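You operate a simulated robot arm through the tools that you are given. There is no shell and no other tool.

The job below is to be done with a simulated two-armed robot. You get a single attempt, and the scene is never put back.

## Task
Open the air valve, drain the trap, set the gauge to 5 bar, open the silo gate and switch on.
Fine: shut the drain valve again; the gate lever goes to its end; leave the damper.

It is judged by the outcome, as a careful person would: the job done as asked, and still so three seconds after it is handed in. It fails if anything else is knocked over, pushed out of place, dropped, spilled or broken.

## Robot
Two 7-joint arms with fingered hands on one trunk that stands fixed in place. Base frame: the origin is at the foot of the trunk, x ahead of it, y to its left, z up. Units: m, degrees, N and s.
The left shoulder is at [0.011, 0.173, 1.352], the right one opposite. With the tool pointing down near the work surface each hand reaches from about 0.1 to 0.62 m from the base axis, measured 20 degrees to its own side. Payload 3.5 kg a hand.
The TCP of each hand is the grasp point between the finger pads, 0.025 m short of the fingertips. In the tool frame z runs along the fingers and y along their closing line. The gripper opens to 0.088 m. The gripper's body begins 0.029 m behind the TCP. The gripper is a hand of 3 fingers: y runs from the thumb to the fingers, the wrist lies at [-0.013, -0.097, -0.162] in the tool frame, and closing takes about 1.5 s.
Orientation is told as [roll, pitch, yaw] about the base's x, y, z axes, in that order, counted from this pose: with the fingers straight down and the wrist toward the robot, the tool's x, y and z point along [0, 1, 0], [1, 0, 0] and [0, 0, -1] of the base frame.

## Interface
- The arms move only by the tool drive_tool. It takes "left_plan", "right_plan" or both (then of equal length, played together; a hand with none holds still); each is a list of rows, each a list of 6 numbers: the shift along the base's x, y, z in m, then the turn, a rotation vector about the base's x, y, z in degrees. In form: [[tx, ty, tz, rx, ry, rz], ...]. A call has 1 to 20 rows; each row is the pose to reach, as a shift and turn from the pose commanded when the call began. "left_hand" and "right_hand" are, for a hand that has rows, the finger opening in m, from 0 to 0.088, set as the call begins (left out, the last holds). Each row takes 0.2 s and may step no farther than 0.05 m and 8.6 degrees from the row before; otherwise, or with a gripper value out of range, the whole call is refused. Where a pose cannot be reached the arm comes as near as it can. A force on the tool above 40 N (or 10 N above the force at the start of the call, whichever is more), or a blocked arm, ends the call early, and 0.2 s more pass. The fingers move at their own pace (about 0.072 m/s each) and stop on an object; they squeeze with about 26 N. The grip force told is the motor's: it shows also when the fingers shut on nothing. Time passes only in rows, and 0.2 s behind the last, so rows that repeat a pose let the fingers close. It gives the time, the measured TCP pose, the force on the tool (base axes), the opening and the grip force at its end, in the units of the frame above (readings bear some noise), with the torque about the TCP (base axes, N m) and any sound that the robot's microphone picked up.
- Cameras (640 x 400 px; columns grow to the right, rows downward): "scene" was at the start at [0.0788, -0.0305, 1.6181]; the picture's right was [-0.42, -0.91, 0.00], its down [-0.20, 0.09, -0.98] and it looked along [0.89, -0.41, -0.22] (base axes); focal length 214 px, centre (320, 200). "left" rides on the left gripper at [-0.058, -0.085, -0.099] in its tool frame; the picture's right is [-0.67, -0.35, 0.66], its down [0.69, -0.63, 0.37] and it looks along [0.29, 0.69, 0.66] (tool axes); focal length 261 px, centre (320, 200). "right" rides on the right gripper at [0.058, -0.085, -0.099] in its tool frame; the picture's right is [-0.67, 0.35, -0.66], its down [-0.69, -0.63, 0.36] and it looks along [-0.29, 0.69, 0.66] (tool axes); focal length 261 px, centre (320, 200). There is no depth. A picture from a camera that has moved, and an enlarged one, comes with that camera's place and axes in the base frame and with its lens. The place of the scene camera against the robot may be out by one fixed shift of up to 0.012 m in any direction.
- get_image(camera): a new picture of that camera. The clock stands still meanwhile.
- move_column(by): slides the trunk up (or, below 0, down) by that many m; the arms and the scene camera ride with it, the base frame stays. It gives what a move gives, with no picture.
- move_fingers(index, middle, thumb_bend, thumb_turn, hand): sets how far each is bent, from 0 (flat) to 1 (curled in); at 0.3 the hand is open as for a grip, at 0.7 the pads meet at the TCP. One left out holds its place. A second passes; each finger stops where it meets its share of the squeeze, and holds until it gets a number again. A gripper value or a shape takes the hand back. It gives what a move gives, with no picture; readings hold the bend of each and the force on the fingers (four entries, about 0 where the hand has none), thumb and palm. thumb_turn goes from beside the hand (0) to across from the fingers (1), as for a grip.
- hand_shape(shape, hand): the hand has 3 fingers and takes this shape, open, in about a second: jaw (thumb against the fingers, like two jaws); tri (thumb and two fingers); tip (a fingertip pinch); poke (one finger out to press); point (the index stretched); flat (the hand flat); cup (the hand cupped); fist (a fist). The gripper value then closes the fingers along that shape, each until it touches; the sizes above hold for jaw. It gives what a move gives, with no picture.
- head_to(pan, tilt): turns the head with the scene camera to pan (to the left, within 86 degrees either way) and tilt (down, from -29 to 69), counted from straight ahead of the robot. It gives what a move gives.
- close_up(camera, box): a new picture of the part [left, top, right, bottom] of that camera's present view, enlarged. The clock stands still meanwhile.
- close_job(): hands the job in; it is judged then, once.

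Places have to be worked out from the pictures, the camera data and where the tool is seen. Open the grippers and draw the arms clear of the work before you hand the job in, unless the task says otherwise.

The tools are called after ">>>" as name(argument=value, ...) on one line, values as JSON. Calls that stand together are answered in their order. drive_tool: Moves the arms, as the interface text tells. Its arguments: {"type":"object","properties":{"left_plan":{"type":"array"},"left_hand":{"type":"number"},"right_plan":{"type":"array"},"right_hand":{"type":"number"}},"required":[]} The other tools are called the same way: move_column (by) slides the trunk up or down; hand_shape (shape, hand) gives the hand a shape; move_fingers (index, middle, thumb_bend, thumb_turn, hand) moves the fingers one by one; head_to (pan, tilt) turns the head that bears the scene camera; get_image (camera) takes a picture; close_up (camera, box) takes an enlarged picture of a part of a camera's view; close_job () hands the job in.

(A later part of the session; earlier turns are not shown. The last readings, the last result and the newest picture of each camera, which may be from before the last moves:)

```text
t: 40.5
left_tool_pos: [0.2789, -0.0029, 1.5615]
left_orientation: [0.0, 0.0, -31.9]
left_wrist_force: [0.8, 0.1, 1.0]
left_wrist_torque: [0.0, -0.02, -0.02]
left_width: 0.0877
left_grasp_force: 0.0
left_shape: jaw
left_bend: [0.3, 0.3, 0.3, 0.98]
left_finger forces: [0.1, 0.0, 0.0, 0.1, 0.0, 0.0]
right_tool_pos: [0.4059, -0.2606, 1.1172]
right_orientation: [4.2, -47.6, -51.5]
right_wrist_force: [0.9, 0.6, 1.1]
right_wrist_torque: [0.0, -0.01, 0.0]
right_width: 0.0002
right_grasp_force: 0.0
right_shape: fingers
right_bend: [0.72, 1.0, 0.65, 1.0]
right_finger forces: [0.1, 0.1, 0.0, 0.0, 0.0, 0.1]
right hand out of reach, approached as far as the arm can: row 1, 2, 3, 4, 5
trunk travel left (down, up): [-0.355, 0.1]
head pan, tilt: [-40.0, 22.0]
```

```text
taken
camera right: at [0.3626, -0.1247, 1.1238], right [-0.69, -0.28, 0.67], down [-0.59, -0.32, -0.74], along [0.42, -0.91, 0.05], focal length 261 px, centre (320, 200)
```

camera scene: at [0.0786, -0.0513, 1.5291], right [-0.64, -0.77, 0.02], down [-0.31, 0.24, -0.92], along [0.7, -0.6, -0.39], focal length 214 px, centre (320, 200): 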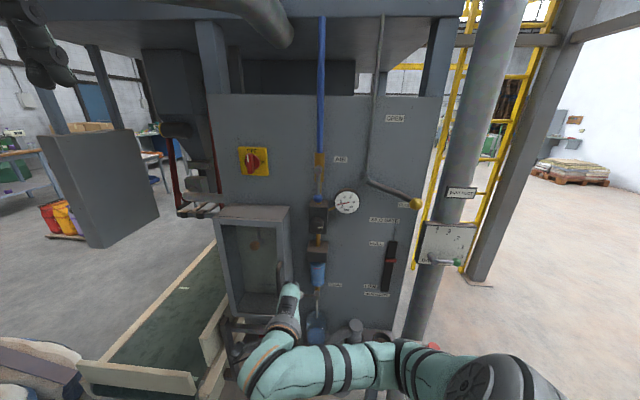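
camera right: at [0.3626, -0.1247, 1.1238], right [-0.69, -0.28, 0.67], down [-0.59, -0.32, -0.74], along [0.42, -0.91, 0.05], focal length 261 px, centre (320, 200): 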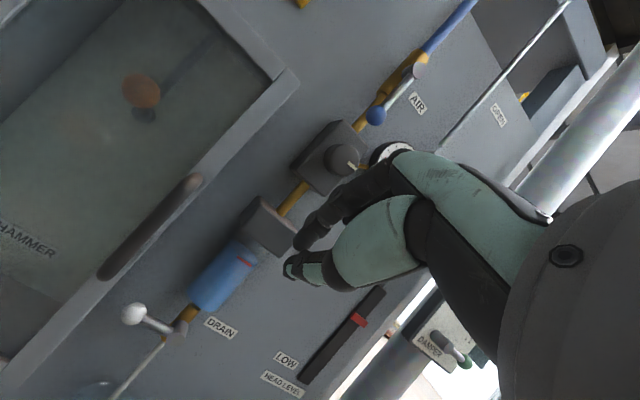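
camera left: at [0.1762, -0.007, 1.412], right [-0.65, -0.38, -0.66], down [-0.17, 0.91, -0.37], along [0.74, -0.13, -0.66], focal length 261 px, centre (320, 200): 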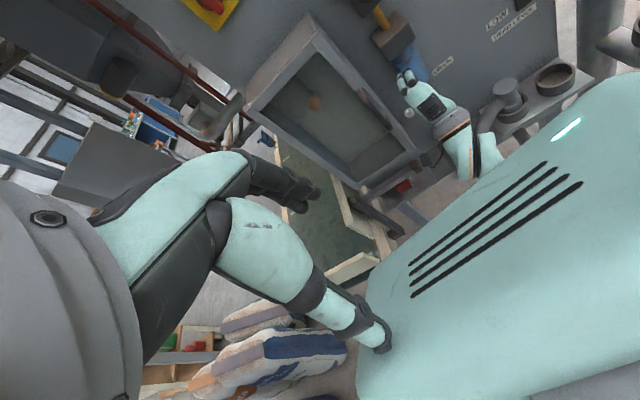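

The forearm comes in almost sideways, so the wrist limits. Aligning the hand with the shoulder–drain direction (yaw about −25°) should be natural; I raise the hand and turn it by +25°.

>>> drive_tool(right_plan=[[-0.01, 0.01, 0.04, 0, 0, 0], [-0.02, 0.015, 0.08, 0, 0, 5], [-0.03, 0.02, 0.12, 0, 0, 10], [-0.04, 0.025, 0.16, 0, 0, 15], [-0.05, 0.03, 0.2, 0, 0, 20], [-0.05, 0.03, 0.2, 0, 0, 25]])

>>> get_image(camera="scene")

```text
t: 41.9
left_tool_pos: [0.279, -0.0015, 1.562]
left_orientation: [0.0, 0.0, -32.1]
left_wrist_force: [-0.5, 0.5, -0.7]
left_wrist_torque: [0.0, 0.01, 0.0]
left_width: 0.0877
left_grasp_force: 0.0
left_shape: jaw
left_bend: [0.3, 0.3, 0.3, 0.98]
left_finger forces: [0.0, 0.0, 0.0, 0.1, 0.0, 0.0]
right_tool_pos: [0.3997, -0.2116, 1.3449]
right_orientation: [-1.0, -50.9, -26.8]
right_wrist_force: [-0.1, -0.4, 1.0]
right_wrist_torque: [0.02, -0.02, 0.03]
right_width: 0.0
right_grasp_force: 0.0
right_shape: fingers
right_bend: [0.72, 1.0, 0.65, 1.0]
right_finger forces: [0.0, 0.0, 0.0, 0.1, 0.1, 0.1]
right hand out of reach, approached as far as the arm can: row 3, 4, 5, 6
trunk travel left (down, up): [-0.355, 0.1]
head pan, tilt: [-40.0, 22.0]
```

```text
taken
camera scene: at [0.078, -0.0513, 1.5291], right [-0.64, -0.77, 0.02], down [-0.31, 0.24, -0.92], along [0.7, -0.6, -0.39], focal length 214 px, centre (320, 200)
```

scene: 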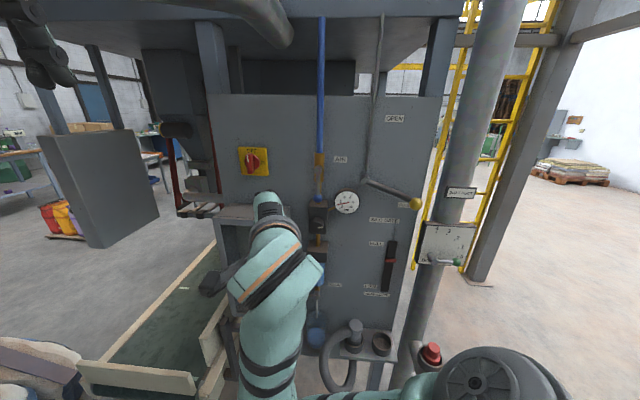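

To re-sync commanded and measured poses I make a modest retreat upward, where the arm should follow fully.

>>> drive_tool(right_plan=[[0, 0, 0.01, 0, 0, 0], [0, 0, 0.01, 0, 0, 0]])

```text
t: 42.5
left_tool_pos: [0.2794, -0.0022, 1.5628]
left_orientation: [0.0, 0.0, -32.0]
left_wrist_force: [0.6, -0.3, -0.8]
left_wrist_torque: [0.02, 0.01, 0.0]
left_width: 0.0875
left_grasp_force: 0.0
left_shape: jaw
left_bend: [0.3, 0.3, 0.3, 0.98]
left_finger forces: [0.1, 0.0, 0.0, 0.0, 0.1, 0.0]
right_tool_pos: [0.3984, -0.2105, 1.3557]
right_orientation: [-0.2, -50.6, -27.2]
right_wrist_force: [-0.3, -0.3, -0.4]
right_wrist_torque: [-0.02, 0.03, -0.01]
right_width: 0.0
right_grasp_force: 0.0
right_shape: fingers
right_bend: [0.72, 1.0, 0.65, 1.0]
right_finger forces: [0.0, 0.1, 0.0, 0.1, 0.0, 0.1]
trunk travel left (down, up): [-0.355, 0.1]
head pan, tilt: [-40.0, 22.0]
```

The command pose follows the reached pose. Now I move diagonally forward and down toward a point 0.18 m in front of the panel at z 1.1.

>>> drive_tool(right_plan=[[0.011, -0.0173, -0.036, 0, 0, 0], [0.022, -0.035, -0.072, 0, 0, 0], [0.033, -0.052, -0.108, 0, 0, 0], [0.044, -0.07, -0.144, 0, 0, 0], [0.055, -0.087, -0.18, 0, 0, 0], [0.066, -0.104, -0.216, 0, 0, 0], [0.0775, -0.1214, -0.25, 0, 0, 0]])

>>> get_image(camera="scene")

>>> get_image(camera="right")

```text
t: 43.0
left_tool_pos: [0.28, -0.004, 1.5626]
left_orientation: [0.1, 0.0, -31.9]
left_wrist_force: [0.0, -0.5, -1.0]
left_wrist_torque: [-0.01, -0.02, -0.01]
left_width: 0.0876
left_grasp_force: 0.0
left_shape: jaw
left_bend: [0.3, 0.3, 0.3, 0.98]
left_finger forces: [0.1, 0.1, 0.1, 0.0, 0.0, 0.0]
right_tool_pos: [0.4184, -0.2354, 1.3145]
right_orientation: [-3.8, -53.1, -25.1]
right_wrist_force: [-1.4, 0.1, 0.2]
right_wrist_torque: [0.01, 0.03, 0.0]
right_width: 0.0
right_grasp_force: 0.0
right_shape: fingers
right_bend: [0.72, 1.0, 0.65, 1.0]
right_finger forces: [0.1, 0.0, 0.0, 0.1, 0.0, 0.0]
right hand out of reach, approached as far as the arm can: row 1, 2
trunk travel left (down, up): [-0.355, 0.1]
head pan, tilt: [-40.0, 22.0]
stopped in row 2 (right hand): the arm was blocked; the commanded pose is now the measured one
```

```text
taken
camera scene: at [0.0786, -0.0529, 1.529], right [-0.64, -0.77, 0.02], down [-0.31, 0.24, -0.92], along [0.7, -0.6, -0.39], focal length 214 px, centre (320, 200)
```

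scene: 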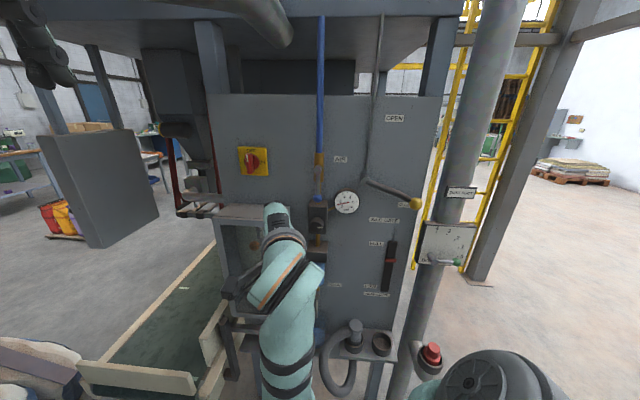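

```text
taken
camera right: at [0.3304, -0.1242, 1.3049], right [-0.58, -0.42, 0.7], down [-0.41, -0.59, -0.69], along [0.7, -0.69, 0.17], focal length 261 px, centre (320, 200)
```

right: 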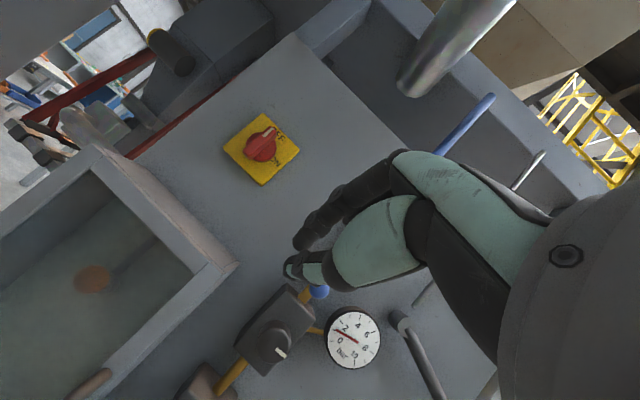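

The elbow is fully folded because the wrist is only ~0.25 m from the shoulder. I go forward first at this height (toward out≈0.17), then down.

>>> drive_tool(right_plan=[[0.02, -0.0225, 0, 0, 0, 0], [0.04, -0.045, 0, 0, 0, 0], [0.06, -0.0675, 0, 0, 0, 0], [0.08, -0.09, 0, 0, 0, 0], [0.08, -0.09, -0.04, 0, 0, 0], [0.08, -0.09, -0.08, 0, 0, 0], [0.08, -0.09, -0.12, 0, 0, 0], [0.08, -0.09, -0.16, 0, 0, 0], [0.08, -0.09, -0.2, 0, 0, 0]])

>>> get_image(camera="scene")

>>> get_image(camera="right")

```text
t: 44.8
left_tool_pos: [0.2785, -0.0027, 1.5628]
left_orientation: [0.0, 0.0, -32.0]
left_wrist_force: [0.3, -0.6, 1.4]
left_wrist_torque: [0.01, 0.03, -0.01]
left_width: 0.0875
left_grasp_force: 0.0
left_shape: jaw
left_bend: [0.3, 0.3, 0.3, 0.98]
left_finger forces: [0.0, 0.0, 0.0, 0.0, 0.0, 0.0]
right_tool_pos: [0.4988, -0.3647, 1.2083]
right_orientation: [-17.8, -58.9, -16.5]
right_wrist_force: [0.7, -0.4, -0.2]
right_wrist_torque: [0.02, 0.04, -0.02]
right_width: 0.0
right_grasp_force: 0.2
right_shape: fingers
right_bend: [0.72, 1.0, 0.65, 1.0]
right_finger forces: [0.0, 0.0, 0.0, 0.0, 0.1, 0.0]
trunk travel left (down, up): [-0.355, 0.1]
head pan, tilt: [-40.0, 22.0]
stopped in row 8 (right hand): the arm was blocked; the commanded pose is now the measured one
```

```text
taken
camera scene: at [0.0785, -0.0522, 1.5291], right [-0.64, -0.77, 0.02], down [-0.31, 0.24, -0.92], along [0.7, -0.6, -0.39], focal length 214 px, centre (320, 200)
```

scene: 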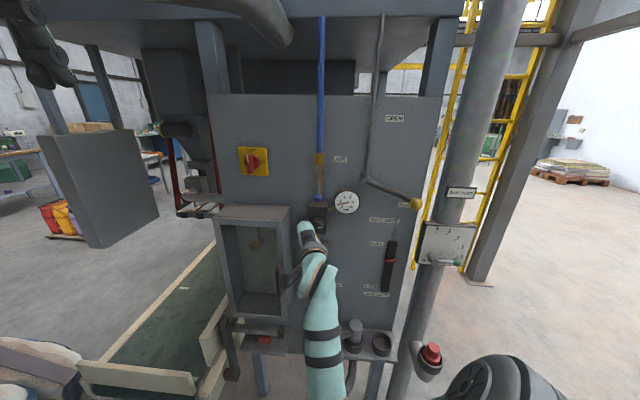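

```text
taken
camera right: at [0.4168, -0.2518, 1.1758], right [-0.63, -0.27, 0.73], down [-0.42, -0.67, -0.61], along [0.65, -0.69, 0.31], focal length 261 px, centre (320, 200)
```

right: 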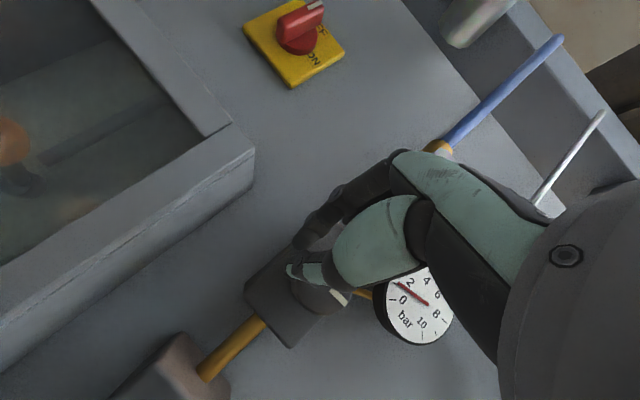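

The elbow-low posture can't fold further. I back away from the panel and tip the fingers steeper (about 55° down, heading −40°), a posture that should descend better.

>>> drive_tool(right_plan=[[-0.02, 0.022, 0.01, 0, 0, 0], [-0.04, 0.045, 0.02, 5.5, 3.75, -2.5], [-0.06, 0.068, 0.03, 11, 7.5, -5], [-0.08, 0.09, 0.04, 16.5, 11.25, -7.5], [-0.08, 0.09, 0.05, 22, 15, -10]])

>>> get_image(camera="scene")

```text
t: 45.4
left_tool_pos: [0.2788, -0.0018, 1.5629]
left_orientation: [0.0, 0.0, -32.0]
left_wrist_force: [0.7, -0.2, 0.3]
left_wrist_torque: [0.02, -0.03, 0.02]
left_width: 0.0876
left_grasp_force: 0.0
left_shape: jaw
left_bend: [0.3, 0.3, 0.3, 0.98]
left_finger forces: [0.0, 0.0, 0.0, 0.0, 0.1, 0.0]
right_tool_pos: [0.4526, -0.3552, 1.2577]
right_orientation: [-27.7, -58.7, -14.4]
right_wrist_force: [0.1, -0.2, -1.0]
right_wrist_torque: [-0.02, 0.01, 0.0]
right_width: 0.0
right_grasp_force: 0.0
right_shape: fingers
right_bend: [0.72, 1.0, 0.65, 1.0]
right_finger forces: [0.0, 0.0, 0.0, 0.0, 0.0, 0.0]
trunk travel left (down, up): [-0.355, 0.1]
head pan, tilt: [-40.0, 22.0]
stopped in row 3 (right hand): the arm was blocked; the commanded pose is now the measured one
```

```text
taken
camera scene: at [0.0784, -0.051, 1.5291], right [-0.64, -0.77, 0.02], down [-0.31, 0.24, -0.92], along [0.7, -0.6, -0.39], focal length 214 px, centre (320, 200)
```

scene: 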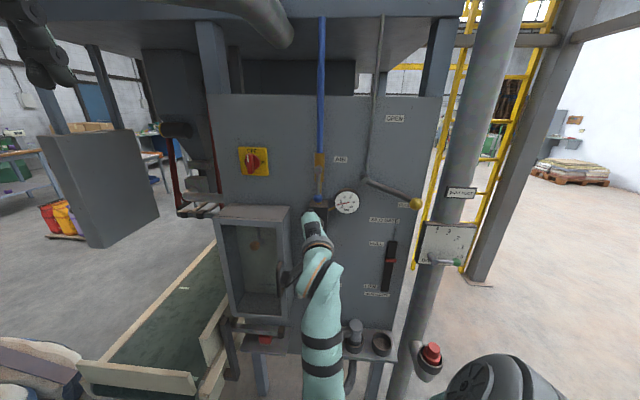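

The arm reports blocked again with no tool force; I'll look down with the head to see what the elbow is doing.

>>> head_to(pan=-35, tilt=60)

>>> get_image(camera="scene")

>>> get_image(camera="left")

```text
t: 46.5
left_tool_pos: [0.2784, -0.0026, 1.5627]
left_orientation: [0.0, -0.1, -32.0]
left_wrist_force: [0.7, 0.0, 0.2]
left_wrist_torque: [0.0, 0.01, -0.02]
left_width: 0.0877
left_grasp_force: 0.1
left_shape: jaw
left_bend: [0.3, 0.3, 0.3, 0.98]
left_finger forces: [0.0, 0.0, 0.1, 0.0, 0.1, 0.0]
right_tool_pos: [0.4538, -0.3572, 1.2559]
right_orientation: [-27.5, -58.6, -14.4]
right_wrist_force: [0.7, 0.4, 1.0]
right_wrist_torque: [0.02, -0.01, 0.01]
right_width: 0.0
right_grasp_force: 0.1
right_shape: fingers
right_bend: [0.72, 1.0, 0.65, 1.0]
right_finger forces: [0.0, 0.0, 0.1, 0.0, 0.0, 0.0]
trunk travel left (down, up): [-0.355, 0.1]
head pan, tilt: [-35.0, 60.0]
```

```text
taken
camera scene: at [0.0607, -0.0299, 1.4747], right [-0.57, -0.82, 0.02], down [-0.72, 0.5, -0.48], along [0.39, -0.29, -0.88], focal length 214 px, centre (320, 200)
```

scene: 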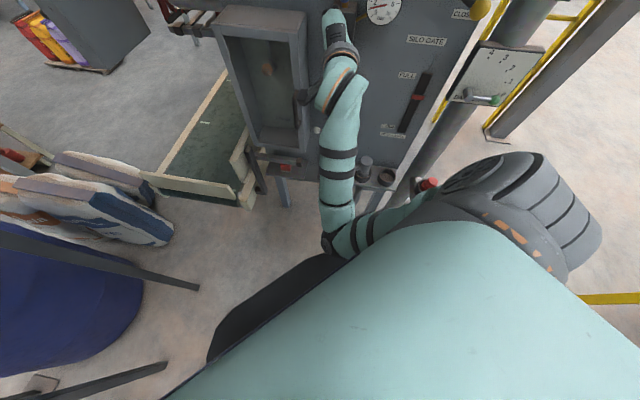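

```text
taken
camera left: at [0.1764, -0.0076, 1.6619], right [-0.65, -0.38, -0.66], down [-0.17, 0.91, -0.37], along [0.74, -0.13, -0.66], focal length 261 px, centre (320, 200)
```

left: 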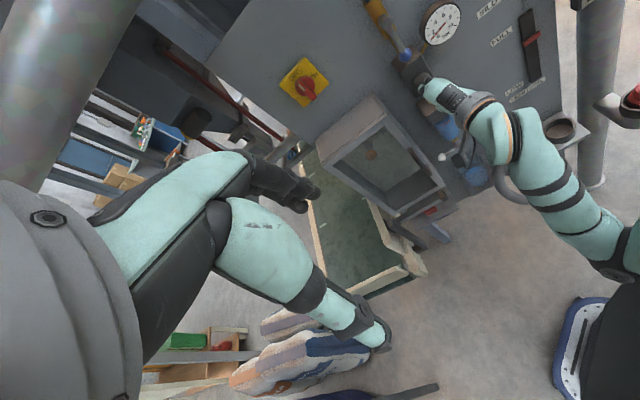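

The elbow is tucked against the robot's own waist; that's the block. I'll move the hand to the right and turn it to point straight ahead (+x), so the elbow swings outward to the right.

>>> drive_tool(right_plan=[[-0.008, -0.015, 0, 3.1, 0.35, 7.5], [-0.016, -0.03, 0, 6.3, 0.7, 15], [-0.025, -0.045, 0, 9.4, 1.05, 22.5], [-0.034, -0.06, 0, 12.6, 1.4, 30], [-0.043, -0.075, -0.005, 15.7, 1.75, 37.5]])

>>> get_image(camera="scene")

>>> get_image(camera="left")

```text
t: 47.6
left_tool_pos: [0.28, -0.0012, 1.5626]
left_orientation: [-0.1, 0.0, -32.1]
left_wrist_force: [0.1, 0.5, -0.6]
left_wrist_torque: [-0.02, 0.04, -0.02]
left_width: 0.0874
left_grasp_force: 0.0
left_shape: jaw
left_bend: [0.3, 0.3, 0.3, 0.98]
left_finger forces: [0.0, 0.0, 0.0, 0.0, 0.0, 0.0]
right_tool_pos: [0.4296, -0.3676, 1.2581]
right_orientation: [-9.3, -56.4, -6.7]
right_wrist_force: [0.1, -0.4, -0.5]
right_wrist_torque: [0.0, 0.04, 0.0]
right_width: 0.0
right_grasp_force: 0.0
right_shape: fingers
right_bend: [0.72, 1.0, 0.65, 1.0]
right_finger forces: [0.1, 0.1, 0.1, 0.1, 0.1, 0.0]
right hand out of reach, approached as far as the arm can: row 3, 4, 5
trunk travel left (down, up): [-0.355, 0.1]
head pan, tilt: [-35.0, 60.0]
```

```text
taken
camera scene: at [0.0616, -0.0285, 1.4746], right [-0.57, -0.82, 0.02], down [-0.72, 0.5, -0.48], along [0.38, -0.29, -0.88], focal length 214 px, centre (320, 200)
```

scene: 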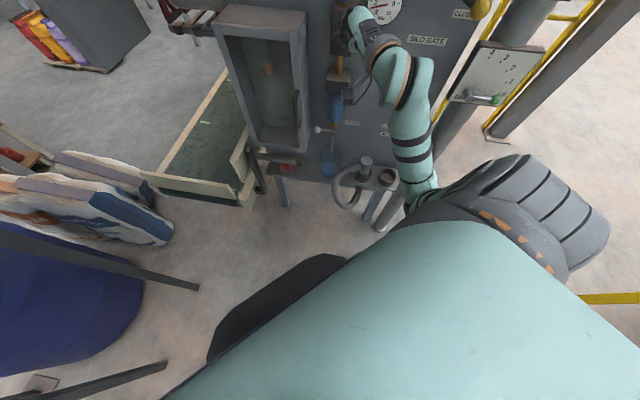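

```text
taken
camera left: at [0.1775, -0.006, 1.6618], right [-0.65, -0.38, -0.65], down [-0.17, 0.91, -0.37], along [0.74, -0.13, -0.66], focal length 261 px, centre (320, 200)
```

left: 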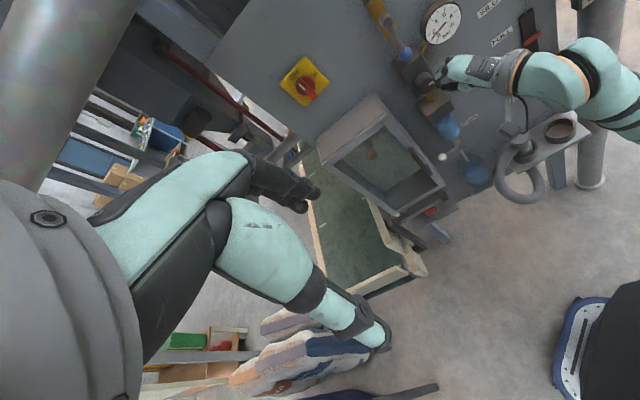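

The elbow has swung to the right; the hand points forward (heading −18°, 33° down) at out 0.19. Now I descend to about z 0.98.

>>> drive_tool(right_plan=[[0, 0, -0.04, 0, 0, 0], [0, 0, -0.08, 0, 0, 0], [0, 0, -0.12, 0, 0, 0], [0, 0, -0.16, 0, 0, 0], [0, 0, -0.2, 0, 0, 0], [0, 0, -0.24, 0, 0, 0], [0, 0, -0.28, 0, 0, 0]])

>>> get_image(camera="scene")

>>> get_image(camera="right")

```text
t: 49.2
left_tool_pos: [0.2789, -0.0032, 1.5628]
left_orientation: [0.0, 0.0, -32.1]
left_wrist_force: [-0.3, 0.3, -0.1]
left_wrist_torque: [-0.03, -0.02, 0.0]
left_width: 0.0877
left_grasp_force: 0.0
left_shape: jaw
left_bend: [0.3, 0.3, 0.3, 0.98]
left_finger forces: [0.0, 0.0, 0.0, 0.0, 0.0, 0.1]
right_tool_pos: [0.4503, -0.301, 1.0216]
right_orientation: [-11.5, -55.0, -6.9]
right_wrist_force: [0.6, -0.6, 0.7]
right_wrist_torque: [-0.01, -0.01, -0.01]
right_width: 0.0
right_grasp_force: 0.1
right_shape: fingers
right_bend: [0.72, 1.0, 0.65, 1.0]
right_finger forces: [0.1, 0.1, 0.1, 0.0, 0.1, 0.0]
right hand out of reach, approached as far as the arm can: row 1, 2, 3, 4, 5, 6, 7
trunk travel left (down, up): [-0.355, 0.1]
head pan, tilt: [-35.0, 60.0]
```

```text
taken
camera scene: at [0.0608, -0.0295, 1.4746], right [-0.57, -0.82, 0.02], down [-0.72, 0.5, -0.48], along [0.39, -0.29, -0.88], focal length 214 px, centre (320, 200)
```

scene: 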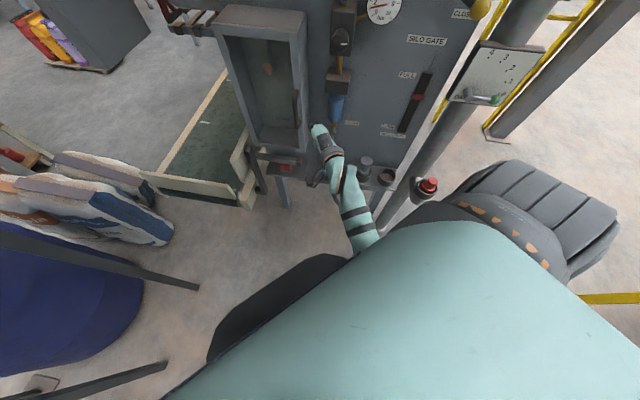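

```text
taken
camera right: at [0.3411, -0.2112, 1.0023], right [-0.5, -0.47, 0.73], down [-0.27, -0.72, -0.64], along [0.83, -0.51, 0.23], focal length 261 px, centre (320, 200)
```

right: 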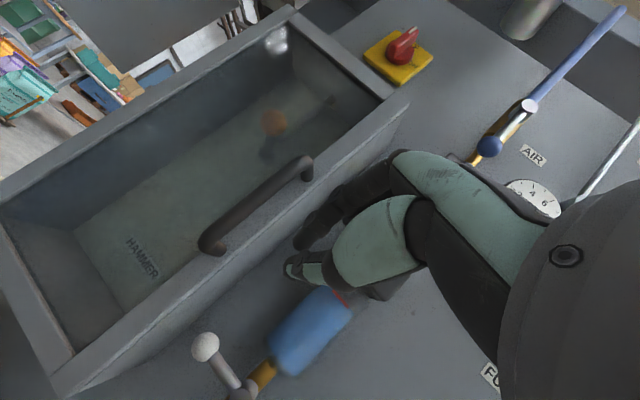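

Now z 1.02, out 0.22 with the elbow beside the body. I advance toward the drain lever, aiming the probe above its rod (TCP s≈-0.13, out 0.10, z 0.96), a bit short of contact.

>>> drive_tool(right_plan=[[0.02, -0.024, -0.015, 0, 0, 0], [0.04, -0.048, -0.03, 0, 0, 0], [0.06, -0.072, -0.045, 0, 0, 0], [0.078, -0.094, -0.06, 0, 0, 0]])

>>> get_image(camera="right")

>>> get_image(camera="scene")

```text
t: 50.2
left_tool_pos: [0.2804, -0.0019, 1.5622]
left_orientation: [0.0, 0.1, -32.0]
left_wrist_force: [-0.7, -0.4, 0.0]
left_wrist_torque: [0.0, 0.0, 0.02]
left_width: 0.0878
left_grasp_force: 0.0
left_shape: jaw
left_bend: [0.3, 0.3, 0.3, 0.98]
left_finger forces: [0.0, 0.1, 0.0, 0.0, 0.0, 0.1]
right_tool_pos: [0.5479, -0.3243, 1.0062]
right_orientation: [-12.0, -54.5, -7.7]
right_wrist_force: [-0.5, -0.2, 0.1]
right_wrist_torque: [0.04, -0.02, 0.04]
right_width: 0.0001
right_grasp_force: 0.6
right_shape: fingers
right_bend: [0.72, 1.0, 0.65, 1.0]
right_finger forces: [1.1, 0.0, 0.0, 0.0, 0.0, 0.0]
right hand out of reach, approached as far as the arm can: row 1, 2, 3, 4
trunk travel left (down, up): [-0.355, 0.1]
head pan, tilt: [-35.0, 60.0]
```

```text
taken
camera right: at [0.4403, -0.2323, 0.9869], right [-0.5, -0.46, 0.74], down [-0.29, -0.71, -0.64], along [0.82, -0.53, 0.22], focal length 261 px, centre (320, 200)
```

right: 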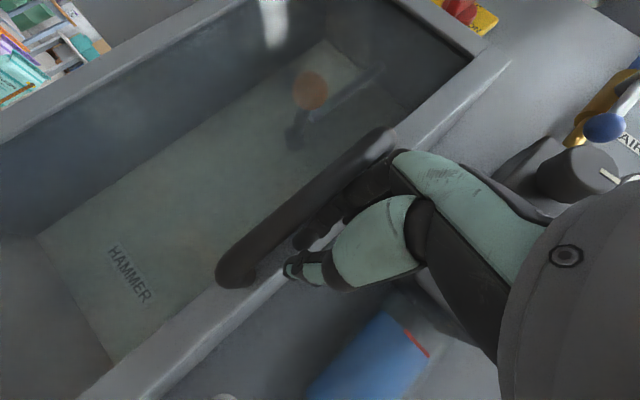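

```text
taken
camera scene: at [0.0615, -0.0302, 1.4746], right [-0.57, -0.82, 0.02], down [-0.72, 0.5, -0.48], along [0.38, -0.29, -0.88], focal length 214 px, centre (320, 200)
```

scene: 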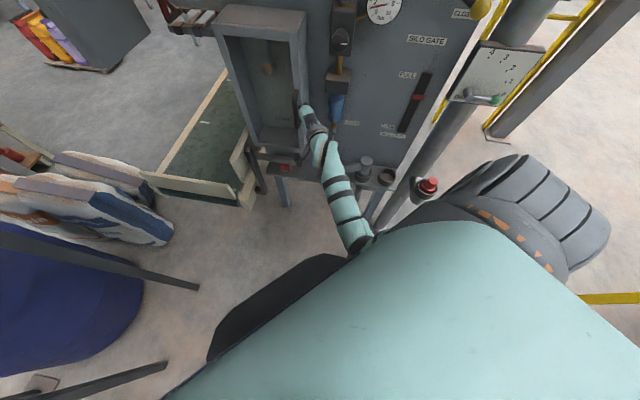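

The hand slid left and lightly touched the cabinet handle (1 N) because the arm can't swing that far right in this posture. I back straight out the way it came.

>>> drive_tool(right_plan=[[-0.025, 0.006, 0.004, 0, 0, 0], [-0.05, 0.012, 0.008, 0, 0, 0], [-0.075, 0.018, 0.012, 0, 0, 0], [-0.098, 0.023, 0.015, 0, 0, 0], [-0.098, 0.023, 0.055, 0, 0, 0]])

>>> move_column(by=0.09)

>>> head_to(pan=-40, tilt=30)

>>> get_image(camera="scene")

>>> get_image(camera="left")

```text
t: 51.5
left_tool_pos: [0.2782, -0.0028, 1.5624]
left_orientation: [0.0, 0.0, -32.1]
left_wrist_force: [0.2, 1.3, -0.6]
left_wrist_torque: [0.02, 0.0, 0.01]
left_width: 0.0879
left_grasp_force: 0.1
left_shape: jaw
left_bend: [0.3, 0.3, 0.3, 0.98]
left_finger forces: [0.1, 0.0, 0.1, 0.0, 0.0, 0.0]
right_tool_pos: [0.445, -0.3073, 1.0604]
right_orientation: [-14.7, -54.0, -5.0]
right_wrist_force: [0.9, -0.1, 0.0]
right_wrist_torque: [0.0, 0.02, 0.0]
right_width: 0.0
right_grasp_force: 0.1
right_shape: fingers
right_bend: [0.72, 1.0, 0.65, 1.0]
right_finger forces: [0.0, 0.0, 0.0, 0.0, 0.1, 0.2]
trunk travel left (down, up): [-0.355, 0.1]
head pan, tilt: [-35.0, 60.0]
```

```text
t: 52.7
left_tool_pos: [0.2797, -0.0024, 1.6511]
left_orientation: [0.0, 0.0, -32.0]
left_wrist_force: [0.6, -1.0, 0.1]
left_wrist_torque: [0.01, -0.05, -0.02]
left_width: 0.0874
left_grasp_force: 0.0
left_shape: jaw
left_bend: [0.3, 0.3, 0.3, 0.98]
left_finger forces: [0.0, 0.1, 0.1, 0.0, 0.0, 0.0]
right_tool_pos: [0.4466, -0.3095, 1.1565]
right_orientation: [-15.7, -54.6, -4.4]
right_wrist_force: [-0.3, -0.9, 0.0]
right_wrist_torque: [-0.01, -0.02, 0.01]
right_width: 0.0001
right_grasp_force: 0.0
right_shape: fingers
right_bend: [0.72, 1.0, 0.65, 1.0]
right_finger forces: [0.0, 0.0, 0.0, 0.0, 0.1, 0.1]
trunk travel left (down, up): [-0.445, 0.01]
head pan, tilt: [-35.0, 60.0]
```

```text
t: 53.6
left_tool_pos: [0.2789, -0.0025, 1.6519]
left_orientation: [0.1, 0.0, -32.0]
left_wrist_force: [-0.4, -0.3, 0.6]
left_wrist_torque: [-0.03, 0.01, -0.01]
left_width: 0.0874
left_grasp_force: 0.1
left_shape: jaw
left_bend: [0.3, 0.3, 0.3, 0.98]
left_finger forces: [0.1, 0.0, 0.0, 0.0, 0.0, 0.1]
right_tool_pos: [0.4467, -0.308, 1.1568]
right_orientation: [-15.7, -54.6, -4.4]
right_wrist_force: [0.6, 0.2, 0.2]
right_wrist_torque: [0.0, -0.05, 0.0]
right_width: 0.0001
right_grasp_force: 0.0
right_shape: fingers
right_bend: [0.72, 1.0, 0.65, 1.0]
right_finger forces: [0.1, 0.1, 0.0, 0.1, 0.1, 0.0]
trunk travel left (down, up): [-0.445, 0.01]
head pan, tilt: [-40.0, 30.0]
```

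```text
taken
camera scene: at [0.0619, -0.0497, 1.6092], right [-0.64, -0.77, 0.0], down [-0.38, 0.32, -0.87], along [0.66, -0.56, -0.5], focal length 214 px, centre (320, 200)
```

scene: 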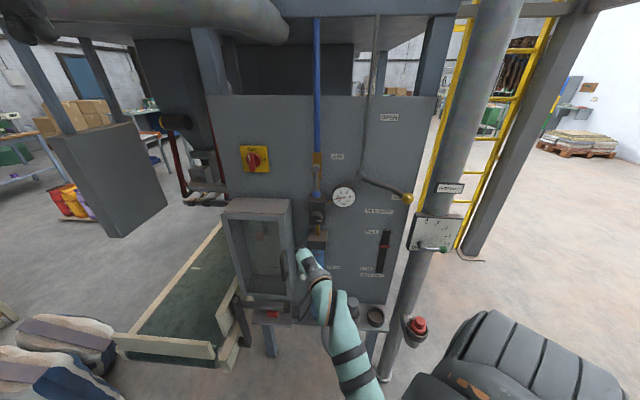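

```text
taken
camera left: at [0.1765, -0.0075, 1.7519], right [-0.65, -0.38, -0.66], down [-0.17, 0.91, -0.37], along [0.74, -0.13, -0.66], focal length 261 px, centre (320, 200)
```

left: 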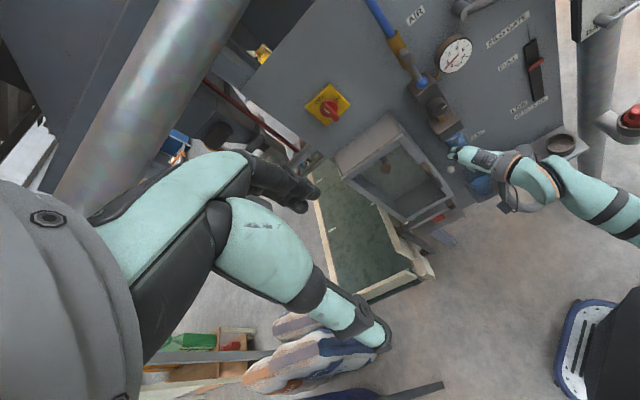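

The trunk is back up; the arm now hangs with the forearm forward and has room to extend. I try moving down and forward toward the drain in small steps, watching whether it tracks sideways.

>>> drive_tool(right_plan=[[0.005, -0.015, -0.03, 0, 0, 0], [0.01, -0.03, -0.06, 0, 0, 0], [0.02, -0.045, -0.09, 0, 0, 0], [0.03, -0.06, -0.12, 0, 0, 0]])

>>> get_image(camera="scene")

```text
t: 54.6
left_tool_pos: [0.2812, -0.0039, 1.6523]
left_orientation: [0.1, -0.1, -32.1]
left_wrist_force: [-0.4, -0.3, 0.1]
left_wrist_torque: [0.01, 0.01, -0.03]
left_width: 0.0878
left_grasp_force: 0.2
left_shape: jaw
left_bend: [0.3, 0.3, 0.3, 0.98]
left_finger forces: [0.1, 0.0, 0.0, 0.1, 0.0, 0.0]
right_tool_pos: [0.4881, -0.3281, 1.0614]
right_orientation: [-16.0, -52.7, -6.0]
right_wrist_force: [0.2, 0.6, -0.2]
right_wrist_torque: [0.02, -0.03, -0.01]
right_width: 0.0001
right_grasp_force: 0.1
right_shape: fingers
right_bend: [0.72, 1.0, 0.65, 1.0]
right_finger forces: [0.0, 0.1, 0.0, 0.0, 0.0, 0.0]
right hand out of reach, approached as far as the arm can: row 2, 3, 4
trunk travel left (down, up): [-0.445, 0.01]
head pan, tilt: [-40.0, 30.0]
```

```text
taken
camera scene: at [0.0626, -0.0502, 1.6093], right [-0.64, -0.77, 0.0], down [-0.38, 0.32, -0.87], along [0.66, -0.56, -0.5], focal length 214 px, centre (320, 200)
```

scene: 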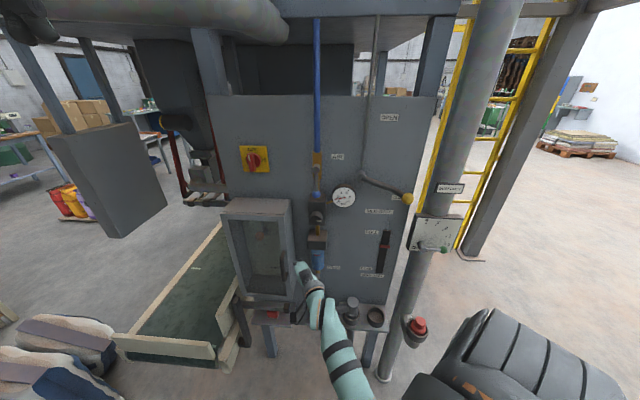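

Sideways reach is limited with this heading, but turning the hand about the wrist toward the panel normal brings the TCP right. I yaw −22° while moving the TCP correspondingly.

>>> drive_tool(right_plan=[[-0.009, -0.021, 0, 0, 0, -7.4], [-0.021, -0.042, 0, 0, 0, -14.8], [-0.0365, -0.062, 0, 0, 0, -22]])

>>> get_image(camera="scene")

>>> get_image(camera="right")

```text
t: 55.3
left_tool_pos: [0.2791, -0.0039, 1.6528]
left_orientation: [0.0, 0.0, -32.0]
left_wrist_force: [-0.2, 0.1, -0.4]
left_wrist_torque: [0.02, 0.03, -0.01]
left_width: 0.0875
left_grasp_force: 0.1
left_shape: jaw
left_bend: [0.3, 0.3, 0.3, 0.98]
left_finger forces: [0.0, 0.0, 0.0, 0.0, 0.0, 0.0]
right_tool_pos: [0.4626, -0.4297, 1.0985]
right_orientation: [-28.7, -56.8, -10.3]
right_wrist_force: [-0.2, 0.0, 0.4]
right_wrist_torque: [0.01, 0.01, 0.01]
right_width: 0.0
right_grasp_force: 0.2
right_shape: fingers
right_bend: [0.72, 1.0, 0.65, 1.0]
right_finger forces: [0.0, 0.0, 0.0, 0.0, 0.1, 0.1]
right hand out of reach, approached as far as the arm can: row 2, 3
trunk travel left (down, up): [-0.445, 0.01]
head pan, tilt: [-40.0, 30.0]
stopped in row 3 (right hand): the arm was blocked; the commanded pose is now the measured one
```

```text
taken
camera scene: at [0.0623, -0.0511, 1.6092], right [-0.64, -0.77, 0.0], down [-0.38, 0.32, -0.87], along [0.66, -0.56, -0.5], focal length 214 px, centre (320, 200)
```

scene: 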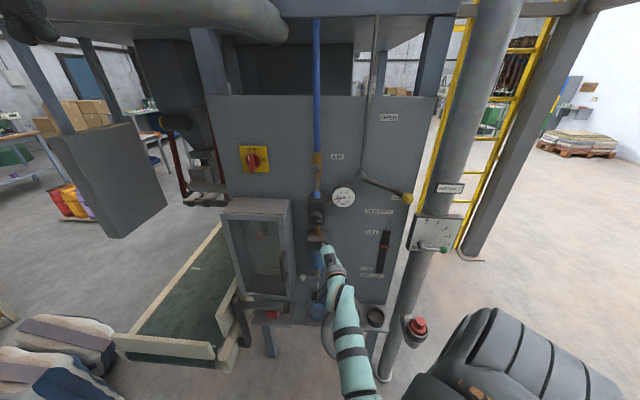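

```text
taken
camera right: at [0.3867, -0.3156, 1.0597], right [-0.6, -0.17, 0.78], down [-0.48, -0.7, -0.52], along [0.64, -0.69, 0.34], focal length 261 px, centre (320, 200)
```

right: 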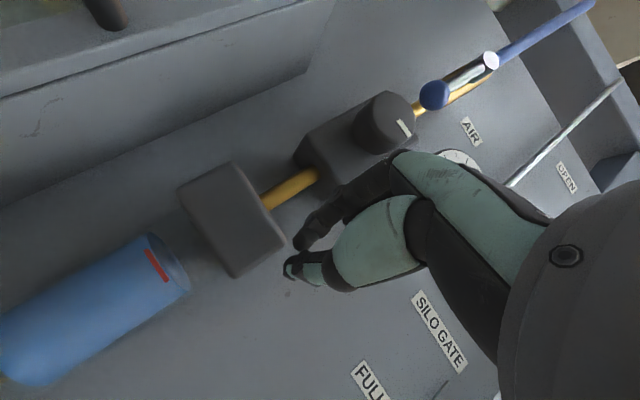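

The hand now heads −44° and moved right (out 0.117, s −0.06, z 1.10), so the wrist can swing there. I back off slightly and then go left-down toward a standoff in front of the drain lever.

>>> drive_tool(right_plan=[[-0.02, 0.025, 0, 0, 0, 0], [-0.01, 0.05, -0.02, 0, 0, 0], [0.01, 0.065, -0.05, 0, 0, 0], [0.03, 0.075, -0.08, 0, 0, 0], [0.038, 0.078, -0.0985, 0, 0, 0]])

>>> get_image(camera="scene")

>>> get_image(camera="right")

```text
t: 56.0
left_tool_pos: [0.2806, -0.0024, 1.6529]
left_orientation: [0.0, -0.1, -32.0]
left_wrist_force: [0.9, -0.1, 0.3]
left_wrist_torque: [-0.04, -0.02, 0.0]
left_width: 0.0875
left_grasp_force: 0.0
left_shape: jaw
left_bend: [0.3, 0.3, 0.3, 0.98]
left_finger forces: [0.0, 0.0, 0.0, 0.0, 0.1, 0.1]
right_tool_pos: [0.4526, -0.429, 1.0952]
right_orientation: [-46.1, -56.6, 4.1]
right_wrist_force: [-0.6, 0.0, 0.0]
right_wrist_torque: [-0.01, 0.01, -0.01]
right_width: 0.0001
right_grasp_force: 0.0
right_shape: fingers
right_bend: [0.72, 1.0, 0.65, 1.0]
right_finger forces: [0.0, 0.0, 0.1, 0.1, 0.1, 0.0]
right hand out of reach, approached as far as the arm can: row 3
trunk travel left (down, up): [-0.445, 0.01]
head pan, tilt: [-40.0, 30.0]
stopped in row 3 (right hand): the arm was blocked; the commanded pose is now the measured one
```

```text
taken
camera scene: at [0.0629, -0.0508, 1.6092], right [-0.64, -0.77, 0.0], down [-0.38, 0.32, -0.87], along [0.66, -0.56, -0.5], focal length 214 px, centre (320, 200)
```

scene: 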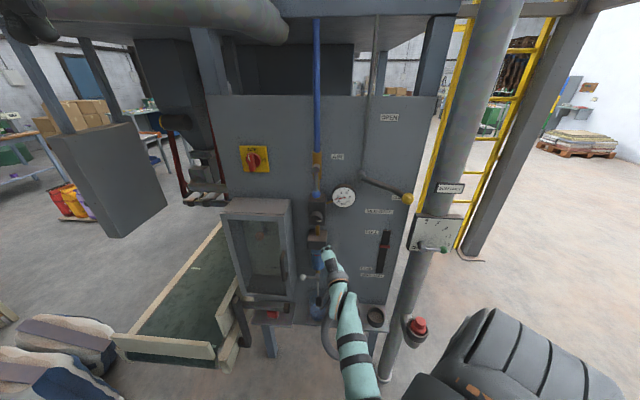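

```text
taken
camera right: at [0.3749, -0.322, 1.039], right [-0.59, -0.03, 0.81], down [-0.49, -0.78, -0.39], along [0.64, -0.63, 0.44], focal length 261 px, centre (320, 200)
```

right: 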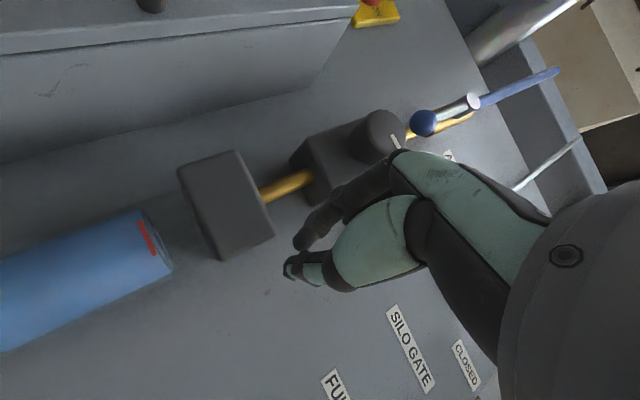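

The wrist is drifting in roll near its limits. I'll retreat to free space in front of the panel and change to a steep fingers-down posture (65° down, heading −35°), which the arm is made for.

>>> drive_tool(right_plan=[[-0.02, 0.022, 0.02, 0, 0, 0], [-0.04, 0.044, 0.04, 6.9, 3.2, -1.1], [-0.06, 0.066, 0.06, 13.8, 6.4, -2.2], [-0.07, 0.08, 0.08, 20.8, 9.6, -3.3], [-0.083, 0.089, 0.105, 27.7, 12.8, -4.4], [-0.083, 0.089, 0.125, 34.6, 15.9, -5.4], [-0.083, 0.089, 0.145, 41.5, 19.1, -6.5]])

>>> get_image(camera="scene")

```text
t: 56.8
left_tool_pos: [0.2798, -0.002, 1.6532]
left_orientation: [0.0, 0.1, -32.0]
left_wrist_force: [-0.1, -0.6, 1.1]
left_wrist_torque: [-0.03, 0.01, -0.01]
left_width: 0.0878
left_grasp_force: 0.0
left_shape: jaw
left_bend: [0.3, 0.3, 0.3, 0.98]
left_finger forces: [0.0, 0.0, 0.1, 0.0, 0.0, 0.0]
right_tool_pos: [0.4375, -0.3867, 1.2229]
right_orientation: [-47.1, -59.6, 6.4]
right_wrist_force: [-0.5, 0.9, -0.2]
right_wrist_torque: [0.01, -0.02, -0.01]
right_width: 0.0
right_grasp_force: 0.1
right_shape: fingers
right_bend: [0.72, 1.0, 0.65, 1.0]
right_finger forces: [0.0, 0.0, 0.0, 0.0, 0.0, 0.0]
trunk travel left (down, up): [-0.445, 0.01]
head pan, tilt: [-40.0, 30.0]
stopped in row 3 (right hand): the arm was blocked; the commanded pose is now the measured one
```

```text
taken
camera scene: at [0.0623, -0.0492, 1.6093], right [-0.64, -0.77, 0.0], down [-0.38, 0.32, -0.87], along [0.66, -0.56, -0.5], focal length 214 px, centre (320, 200)
```

scene: 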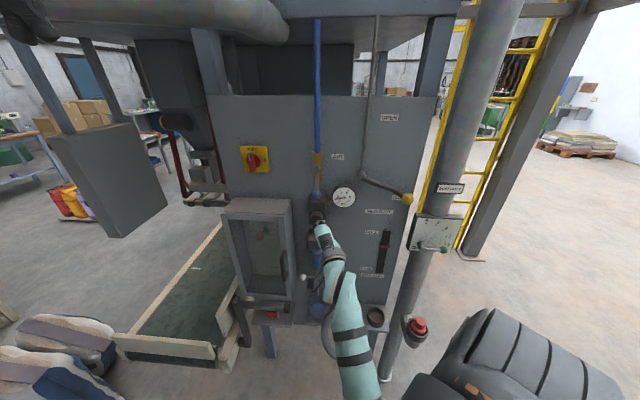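

The solver jumped between arm branches and the move was cut off. I try the fingers-down rotation again in place, slower.

>>> drive_tool(right_plan=[[-0.005, 0.005, 0.005, 3.5, 1.6, -0.5], [-0.01, 0.01, 0.01, 6.9, 3.2, -1.1], [-0.015, 0.015, 0.015, 10.4, 4.8, -1.6], [-0.02, 0.02, 0.02, 13.8, 6.4, -2.2], [-0.025, 0.025, 0.025, 17.3, 8, -2.7], [-0.03, 0.03, 0.03, 20.8, 9.6, -3.3], [-0.035, 0.035, 0.035, 24.2, 11.2, -3.8], [-0.04, 0.04, 0.04, 27.7, 12.8, -4.4]])

>>> get_image(camera="scene")

```text
t: 57.9
left_tool_pos: [0.2784, -0.0018, 1.6523]
left_orientation: [0.1, 0.0, -32.0]
left_wrist_force: [-0.1, -0.7, -0.4]
left_wrist_torque: [0.01, -0.03, 0.05]
left_width: 0.0879
left_grasp_force: 0.0
left_shape: jaw
left_bend: [0.3, 0.3, 0.3, 0.98]
left_finger forces: [0.0, 0.0, 0.0, 0.0, 0.0, 0.1]
right_tool_pos: [0.4109, -0.3917, 1.2649]
right_orientation: [-34.9, -52.3, -8.0]
right_wrist_force: [0.1, 0.1, 1.2]
right_wrist_torque: [0.0, -0.03, -0.05]
right_width: 0.0001
right_grasp_force: 0.1
right_shape: fingers
right_bend: [0.72, 1.0, 0.65, 1.0]
right_finger forces: [0.0, 0.0, 0.0, 0.0, 0.1, 0.1]
trunk travel left (down, up): [-0.445, 0.01]
head pan, tilt: [-40.0, 30.0]
stopped in row 5 (right hand): the arm was blocked; the commanded pose is now the measured one
```

```text
taken
camera scene: at [0.0619, -0.0496, 1.6093], right [-0.64, -0.77, 0.0], down [-0.38, 0.32, -0.87], along [0.66, -0.56, -0.5], focal length 214 px, centre (320, 200)
```

scene: 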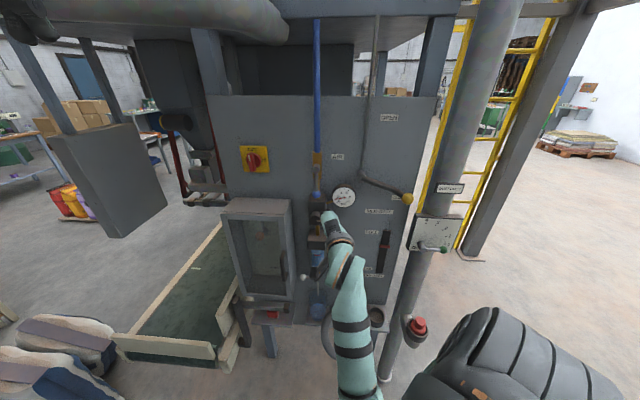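

It is progressing (52° pitch now). I continue the same rotation, drifting a little up and back.

>>> drive_tool(right_plan=[[-0.005, 0.005, 0.01, 4, 2, 0], [-0.01, 0.01, 0.02, 8, 4, 0], [-0.015, 0.015, 0.03, 12, 6, 0], [-0.02, 0.02, 0.04, 16, 8, 0], [-0.025, 0.025, 0.05, 20, 10, 0], [-0.03, 0.03, 0.06, 24, 12, 0], [-0.03, 0.03, 0.07, 28, 14, 0]])

>>> get_image(camera="scene")

```text
t: 59.5
left_tool_pos: [0.2788, -0.0041, 1.653]
left_orientation: [0.1, 0.0, -32.0]
left_wrist_force: [0.1, 0.2, 0.5]
left_wrist_torque: [0.0, -0.01, 0.02]
left_width: 0.0876
left_grasp_force: 0.1
left_shape: jaw
left_bend: [0.3, 0.3, 0.3, 0.98]
left_finger forces: [0.0, 0.0, 0.0, 0.1, 0.0, 0.1]
right_tool_pos: [0.3896, -0.3647, 1.3339]
right_orientation: [-5.2, -29.4, -28.1]
right_wrist_force: [0.0, 0.2, -0.4]
right_wrist_torque: [0.0, 0.03, 0.0]
right_width: 0.0
right_grasp_force: 0.1
right_shape: fingers
right_bend: [0.72, 1.0, 0.65, 1.0]
right_finger forces: [0.0, 0.0, 0.0, 0.0, 0.1, 0.0]
right hand out of reach, approached as far as the arm can: row 3, 4, 5, 6, 7
trunk travel left (down, up): [-0.445, 0.01]
head pan, tilt: [-40.0, 30.0]
```

```text
taken
camera scene: at [0.0616, -0.0515, 1.6093], right [-0.64, -0.77, 0.0], down [-0.38, 0.32, -0.87], along [0.66, -0.56, -0.5], focal length 214 px, centre (320, 200)
```

scene: 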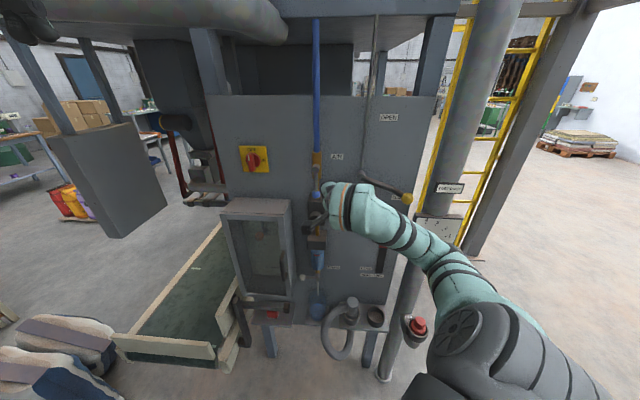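

The arm flipped into the natural posture: elbow out to the right, fingers steeply down (pitch −29°). Now I descend toward the drain valve, keeping 0.2 m from the panel.

>>> drive_tool(right_plan=[[0.01, 0.006, -0.035, 0, 0, 0], [0.02, 0.012, -0.07, 0, 0, 0], [0.03, 0.018, -0.105, 0, 0, 0], [0.04, 0.025, -0.14, 0, 0, 0], [0.05, 0.031, -0.175, 0, 0, 0], [0.06, 0.037, -0.21, 0, 0, 0], [0.07, 0.044, -0.245, 0, 0, 0], [0.078, 0.05, -0.284, 0, 0, 0]])

>>> get_image(camera="scene")

>>> get_image(camera="right")

```text
t: 61.3
left_tool_pos: [0.28, -0.0035, 1.6525]
left_orientation: [-0.1, 0.0, -31.9]
left_wrist_force: [0.4, -0.3, 0.2]
left_wrist_torque: [0.0, 0.0, -0.01]
left_width: 0.0875
left_grasp_force: 0.1
left_shape: jaw
left_bend: [0.3, 0.3, 0.3, 0.98]
left_finger forces: [0.1, 0.2, 0.1, 0.0, 0.0, 0.1]
right_tool_pos: [0.4615, -0.3829, 1.0751]
right_orientation: [-16.6, -33.4, -22.8]
right_wrist_force: [1.1, -1.4, -0.2]
right_wrist_torque: [0.04, 0.0, 0.0]
right_width: 0.0
right_grasp_force: 0.0
right_shape: fingers
right_bend: [0.72, 1.0, 0.65, 1.0]
right_finger forces: [0.0, 0.0, 0.1, 0.0, 0.0, 0.0]
right hand out of reach, approached as far as the arm can: row 8
trunk travel left (down, up): [-0.445, 0.01]
head pan, tilt: [-40.0, 30.0]
stopped in row 8 (right hand): the arm was blocked; the commanded pose is now the measured one
```

```text
taken
camera scene: at [0.0623, -0.0506, 1.6093], right [-0.64, -0.77, 0.0], down [-0.38, 0.32, -0.87], along [0.66, -0.56, -0.5], focal length 214 px, centre (320, 200)
```

scene: 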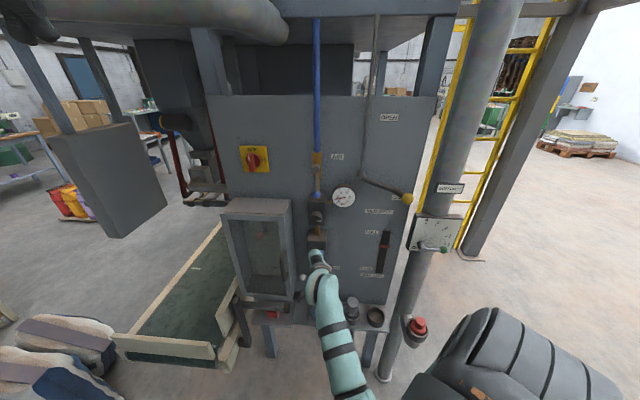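

```text
taken
camera right: at [0.3896, -0.2607, 1.0942], right [-0.33, -0.36, 0.88], down [-0.7, -0.53, -0.48], along [0.63, -0.77, -0.08], focal length 261 px, centre (320, 200)
```

right: 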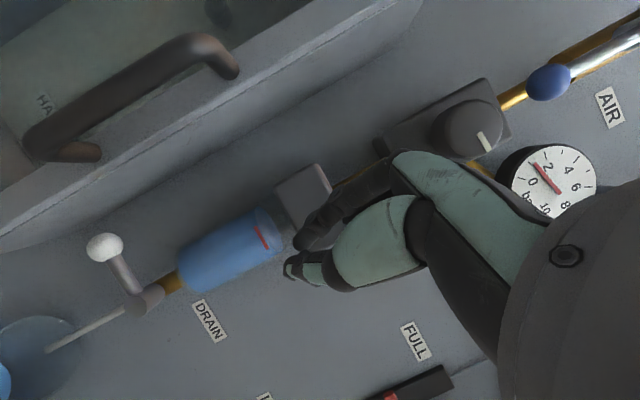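

The reach downward is limited by the arm, but I can use the trunk for the vertical part. I lower the trunk by 0.1 m with the hand held in this posture (out 0.15).

>>> move_column(by=-0.1)

>>> get_image(camera="right")

>>> get_image(camera="scene")

```text
t: 62.5
left_tool_pos: [0.2828, -0.002, 1.5512]
left_orientation: [-0.1, 0.2, -32.0]
left_wrist_force: [0.8, 0.3, -0.2]
left_wrist_torque: [0.02, 0.02, 0.0]
left_width: 0.0876
left_grasp_force: 0.1
left_shape: jaw
left_bend: [0.3, 0.3, 0.3, 0.98]
left_finger forces: [0.1, 0.1, 0.0, 0.0, 0.2, 0.1]
right_tool_pos: [0.4563, -0.4323, 0.9931]
right_orientation: [-26.1, -35.8, -18.7]
right_wrist_force: [0.6, -0.3, 0.3]
right_wrist_torque: [-0.03, -0.01, 0.0]
right_width: 0.0001
right_grasp_force: 0.0
right_shape: fingers
right_bend: [0.72, 1.0, 0.65, 1.0]
right_finger forces: [0.1, 0.1, 0.0, 0.0, 0.1, 0.0]
trunk travel left (down, up): [-0.346, 0.109]
head pan, tilt: [-40.0, 30.0]
stopped: the arm was blocked; the commanded pose is now the measured one
```

```text
taken
camera right: at [0.3865, -0.3079, 0.9955], right [-0.32, -0.22, 0.92], down [-0.72, -0.58, -0.39], along [0.62, -0.79, 0.03], focal length 261 px, centre (320, 200)
```

right: 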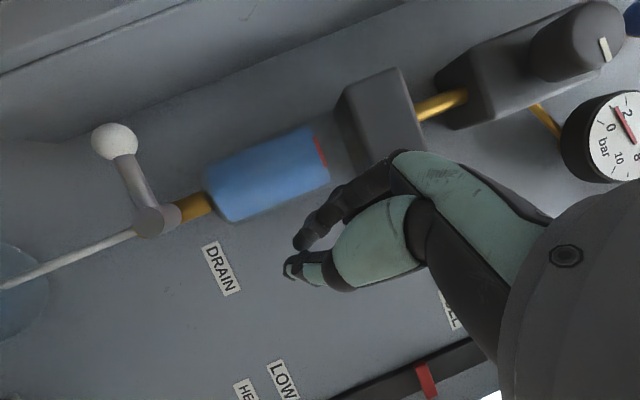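

```text
taken
camera scene: at [0.0803, -0.0501, 1.5053], right [-0.64, -0.77, 0.02], down [-0.41, 0.32, -0.85], along [0.65, -0.56, -0.52], focal length 214 px, centre (320, 200)
```

scene: 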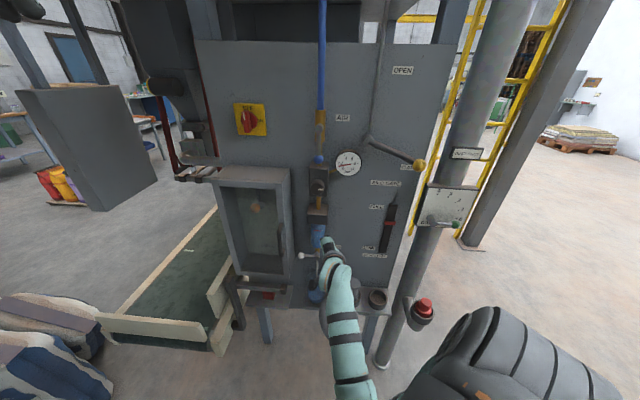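

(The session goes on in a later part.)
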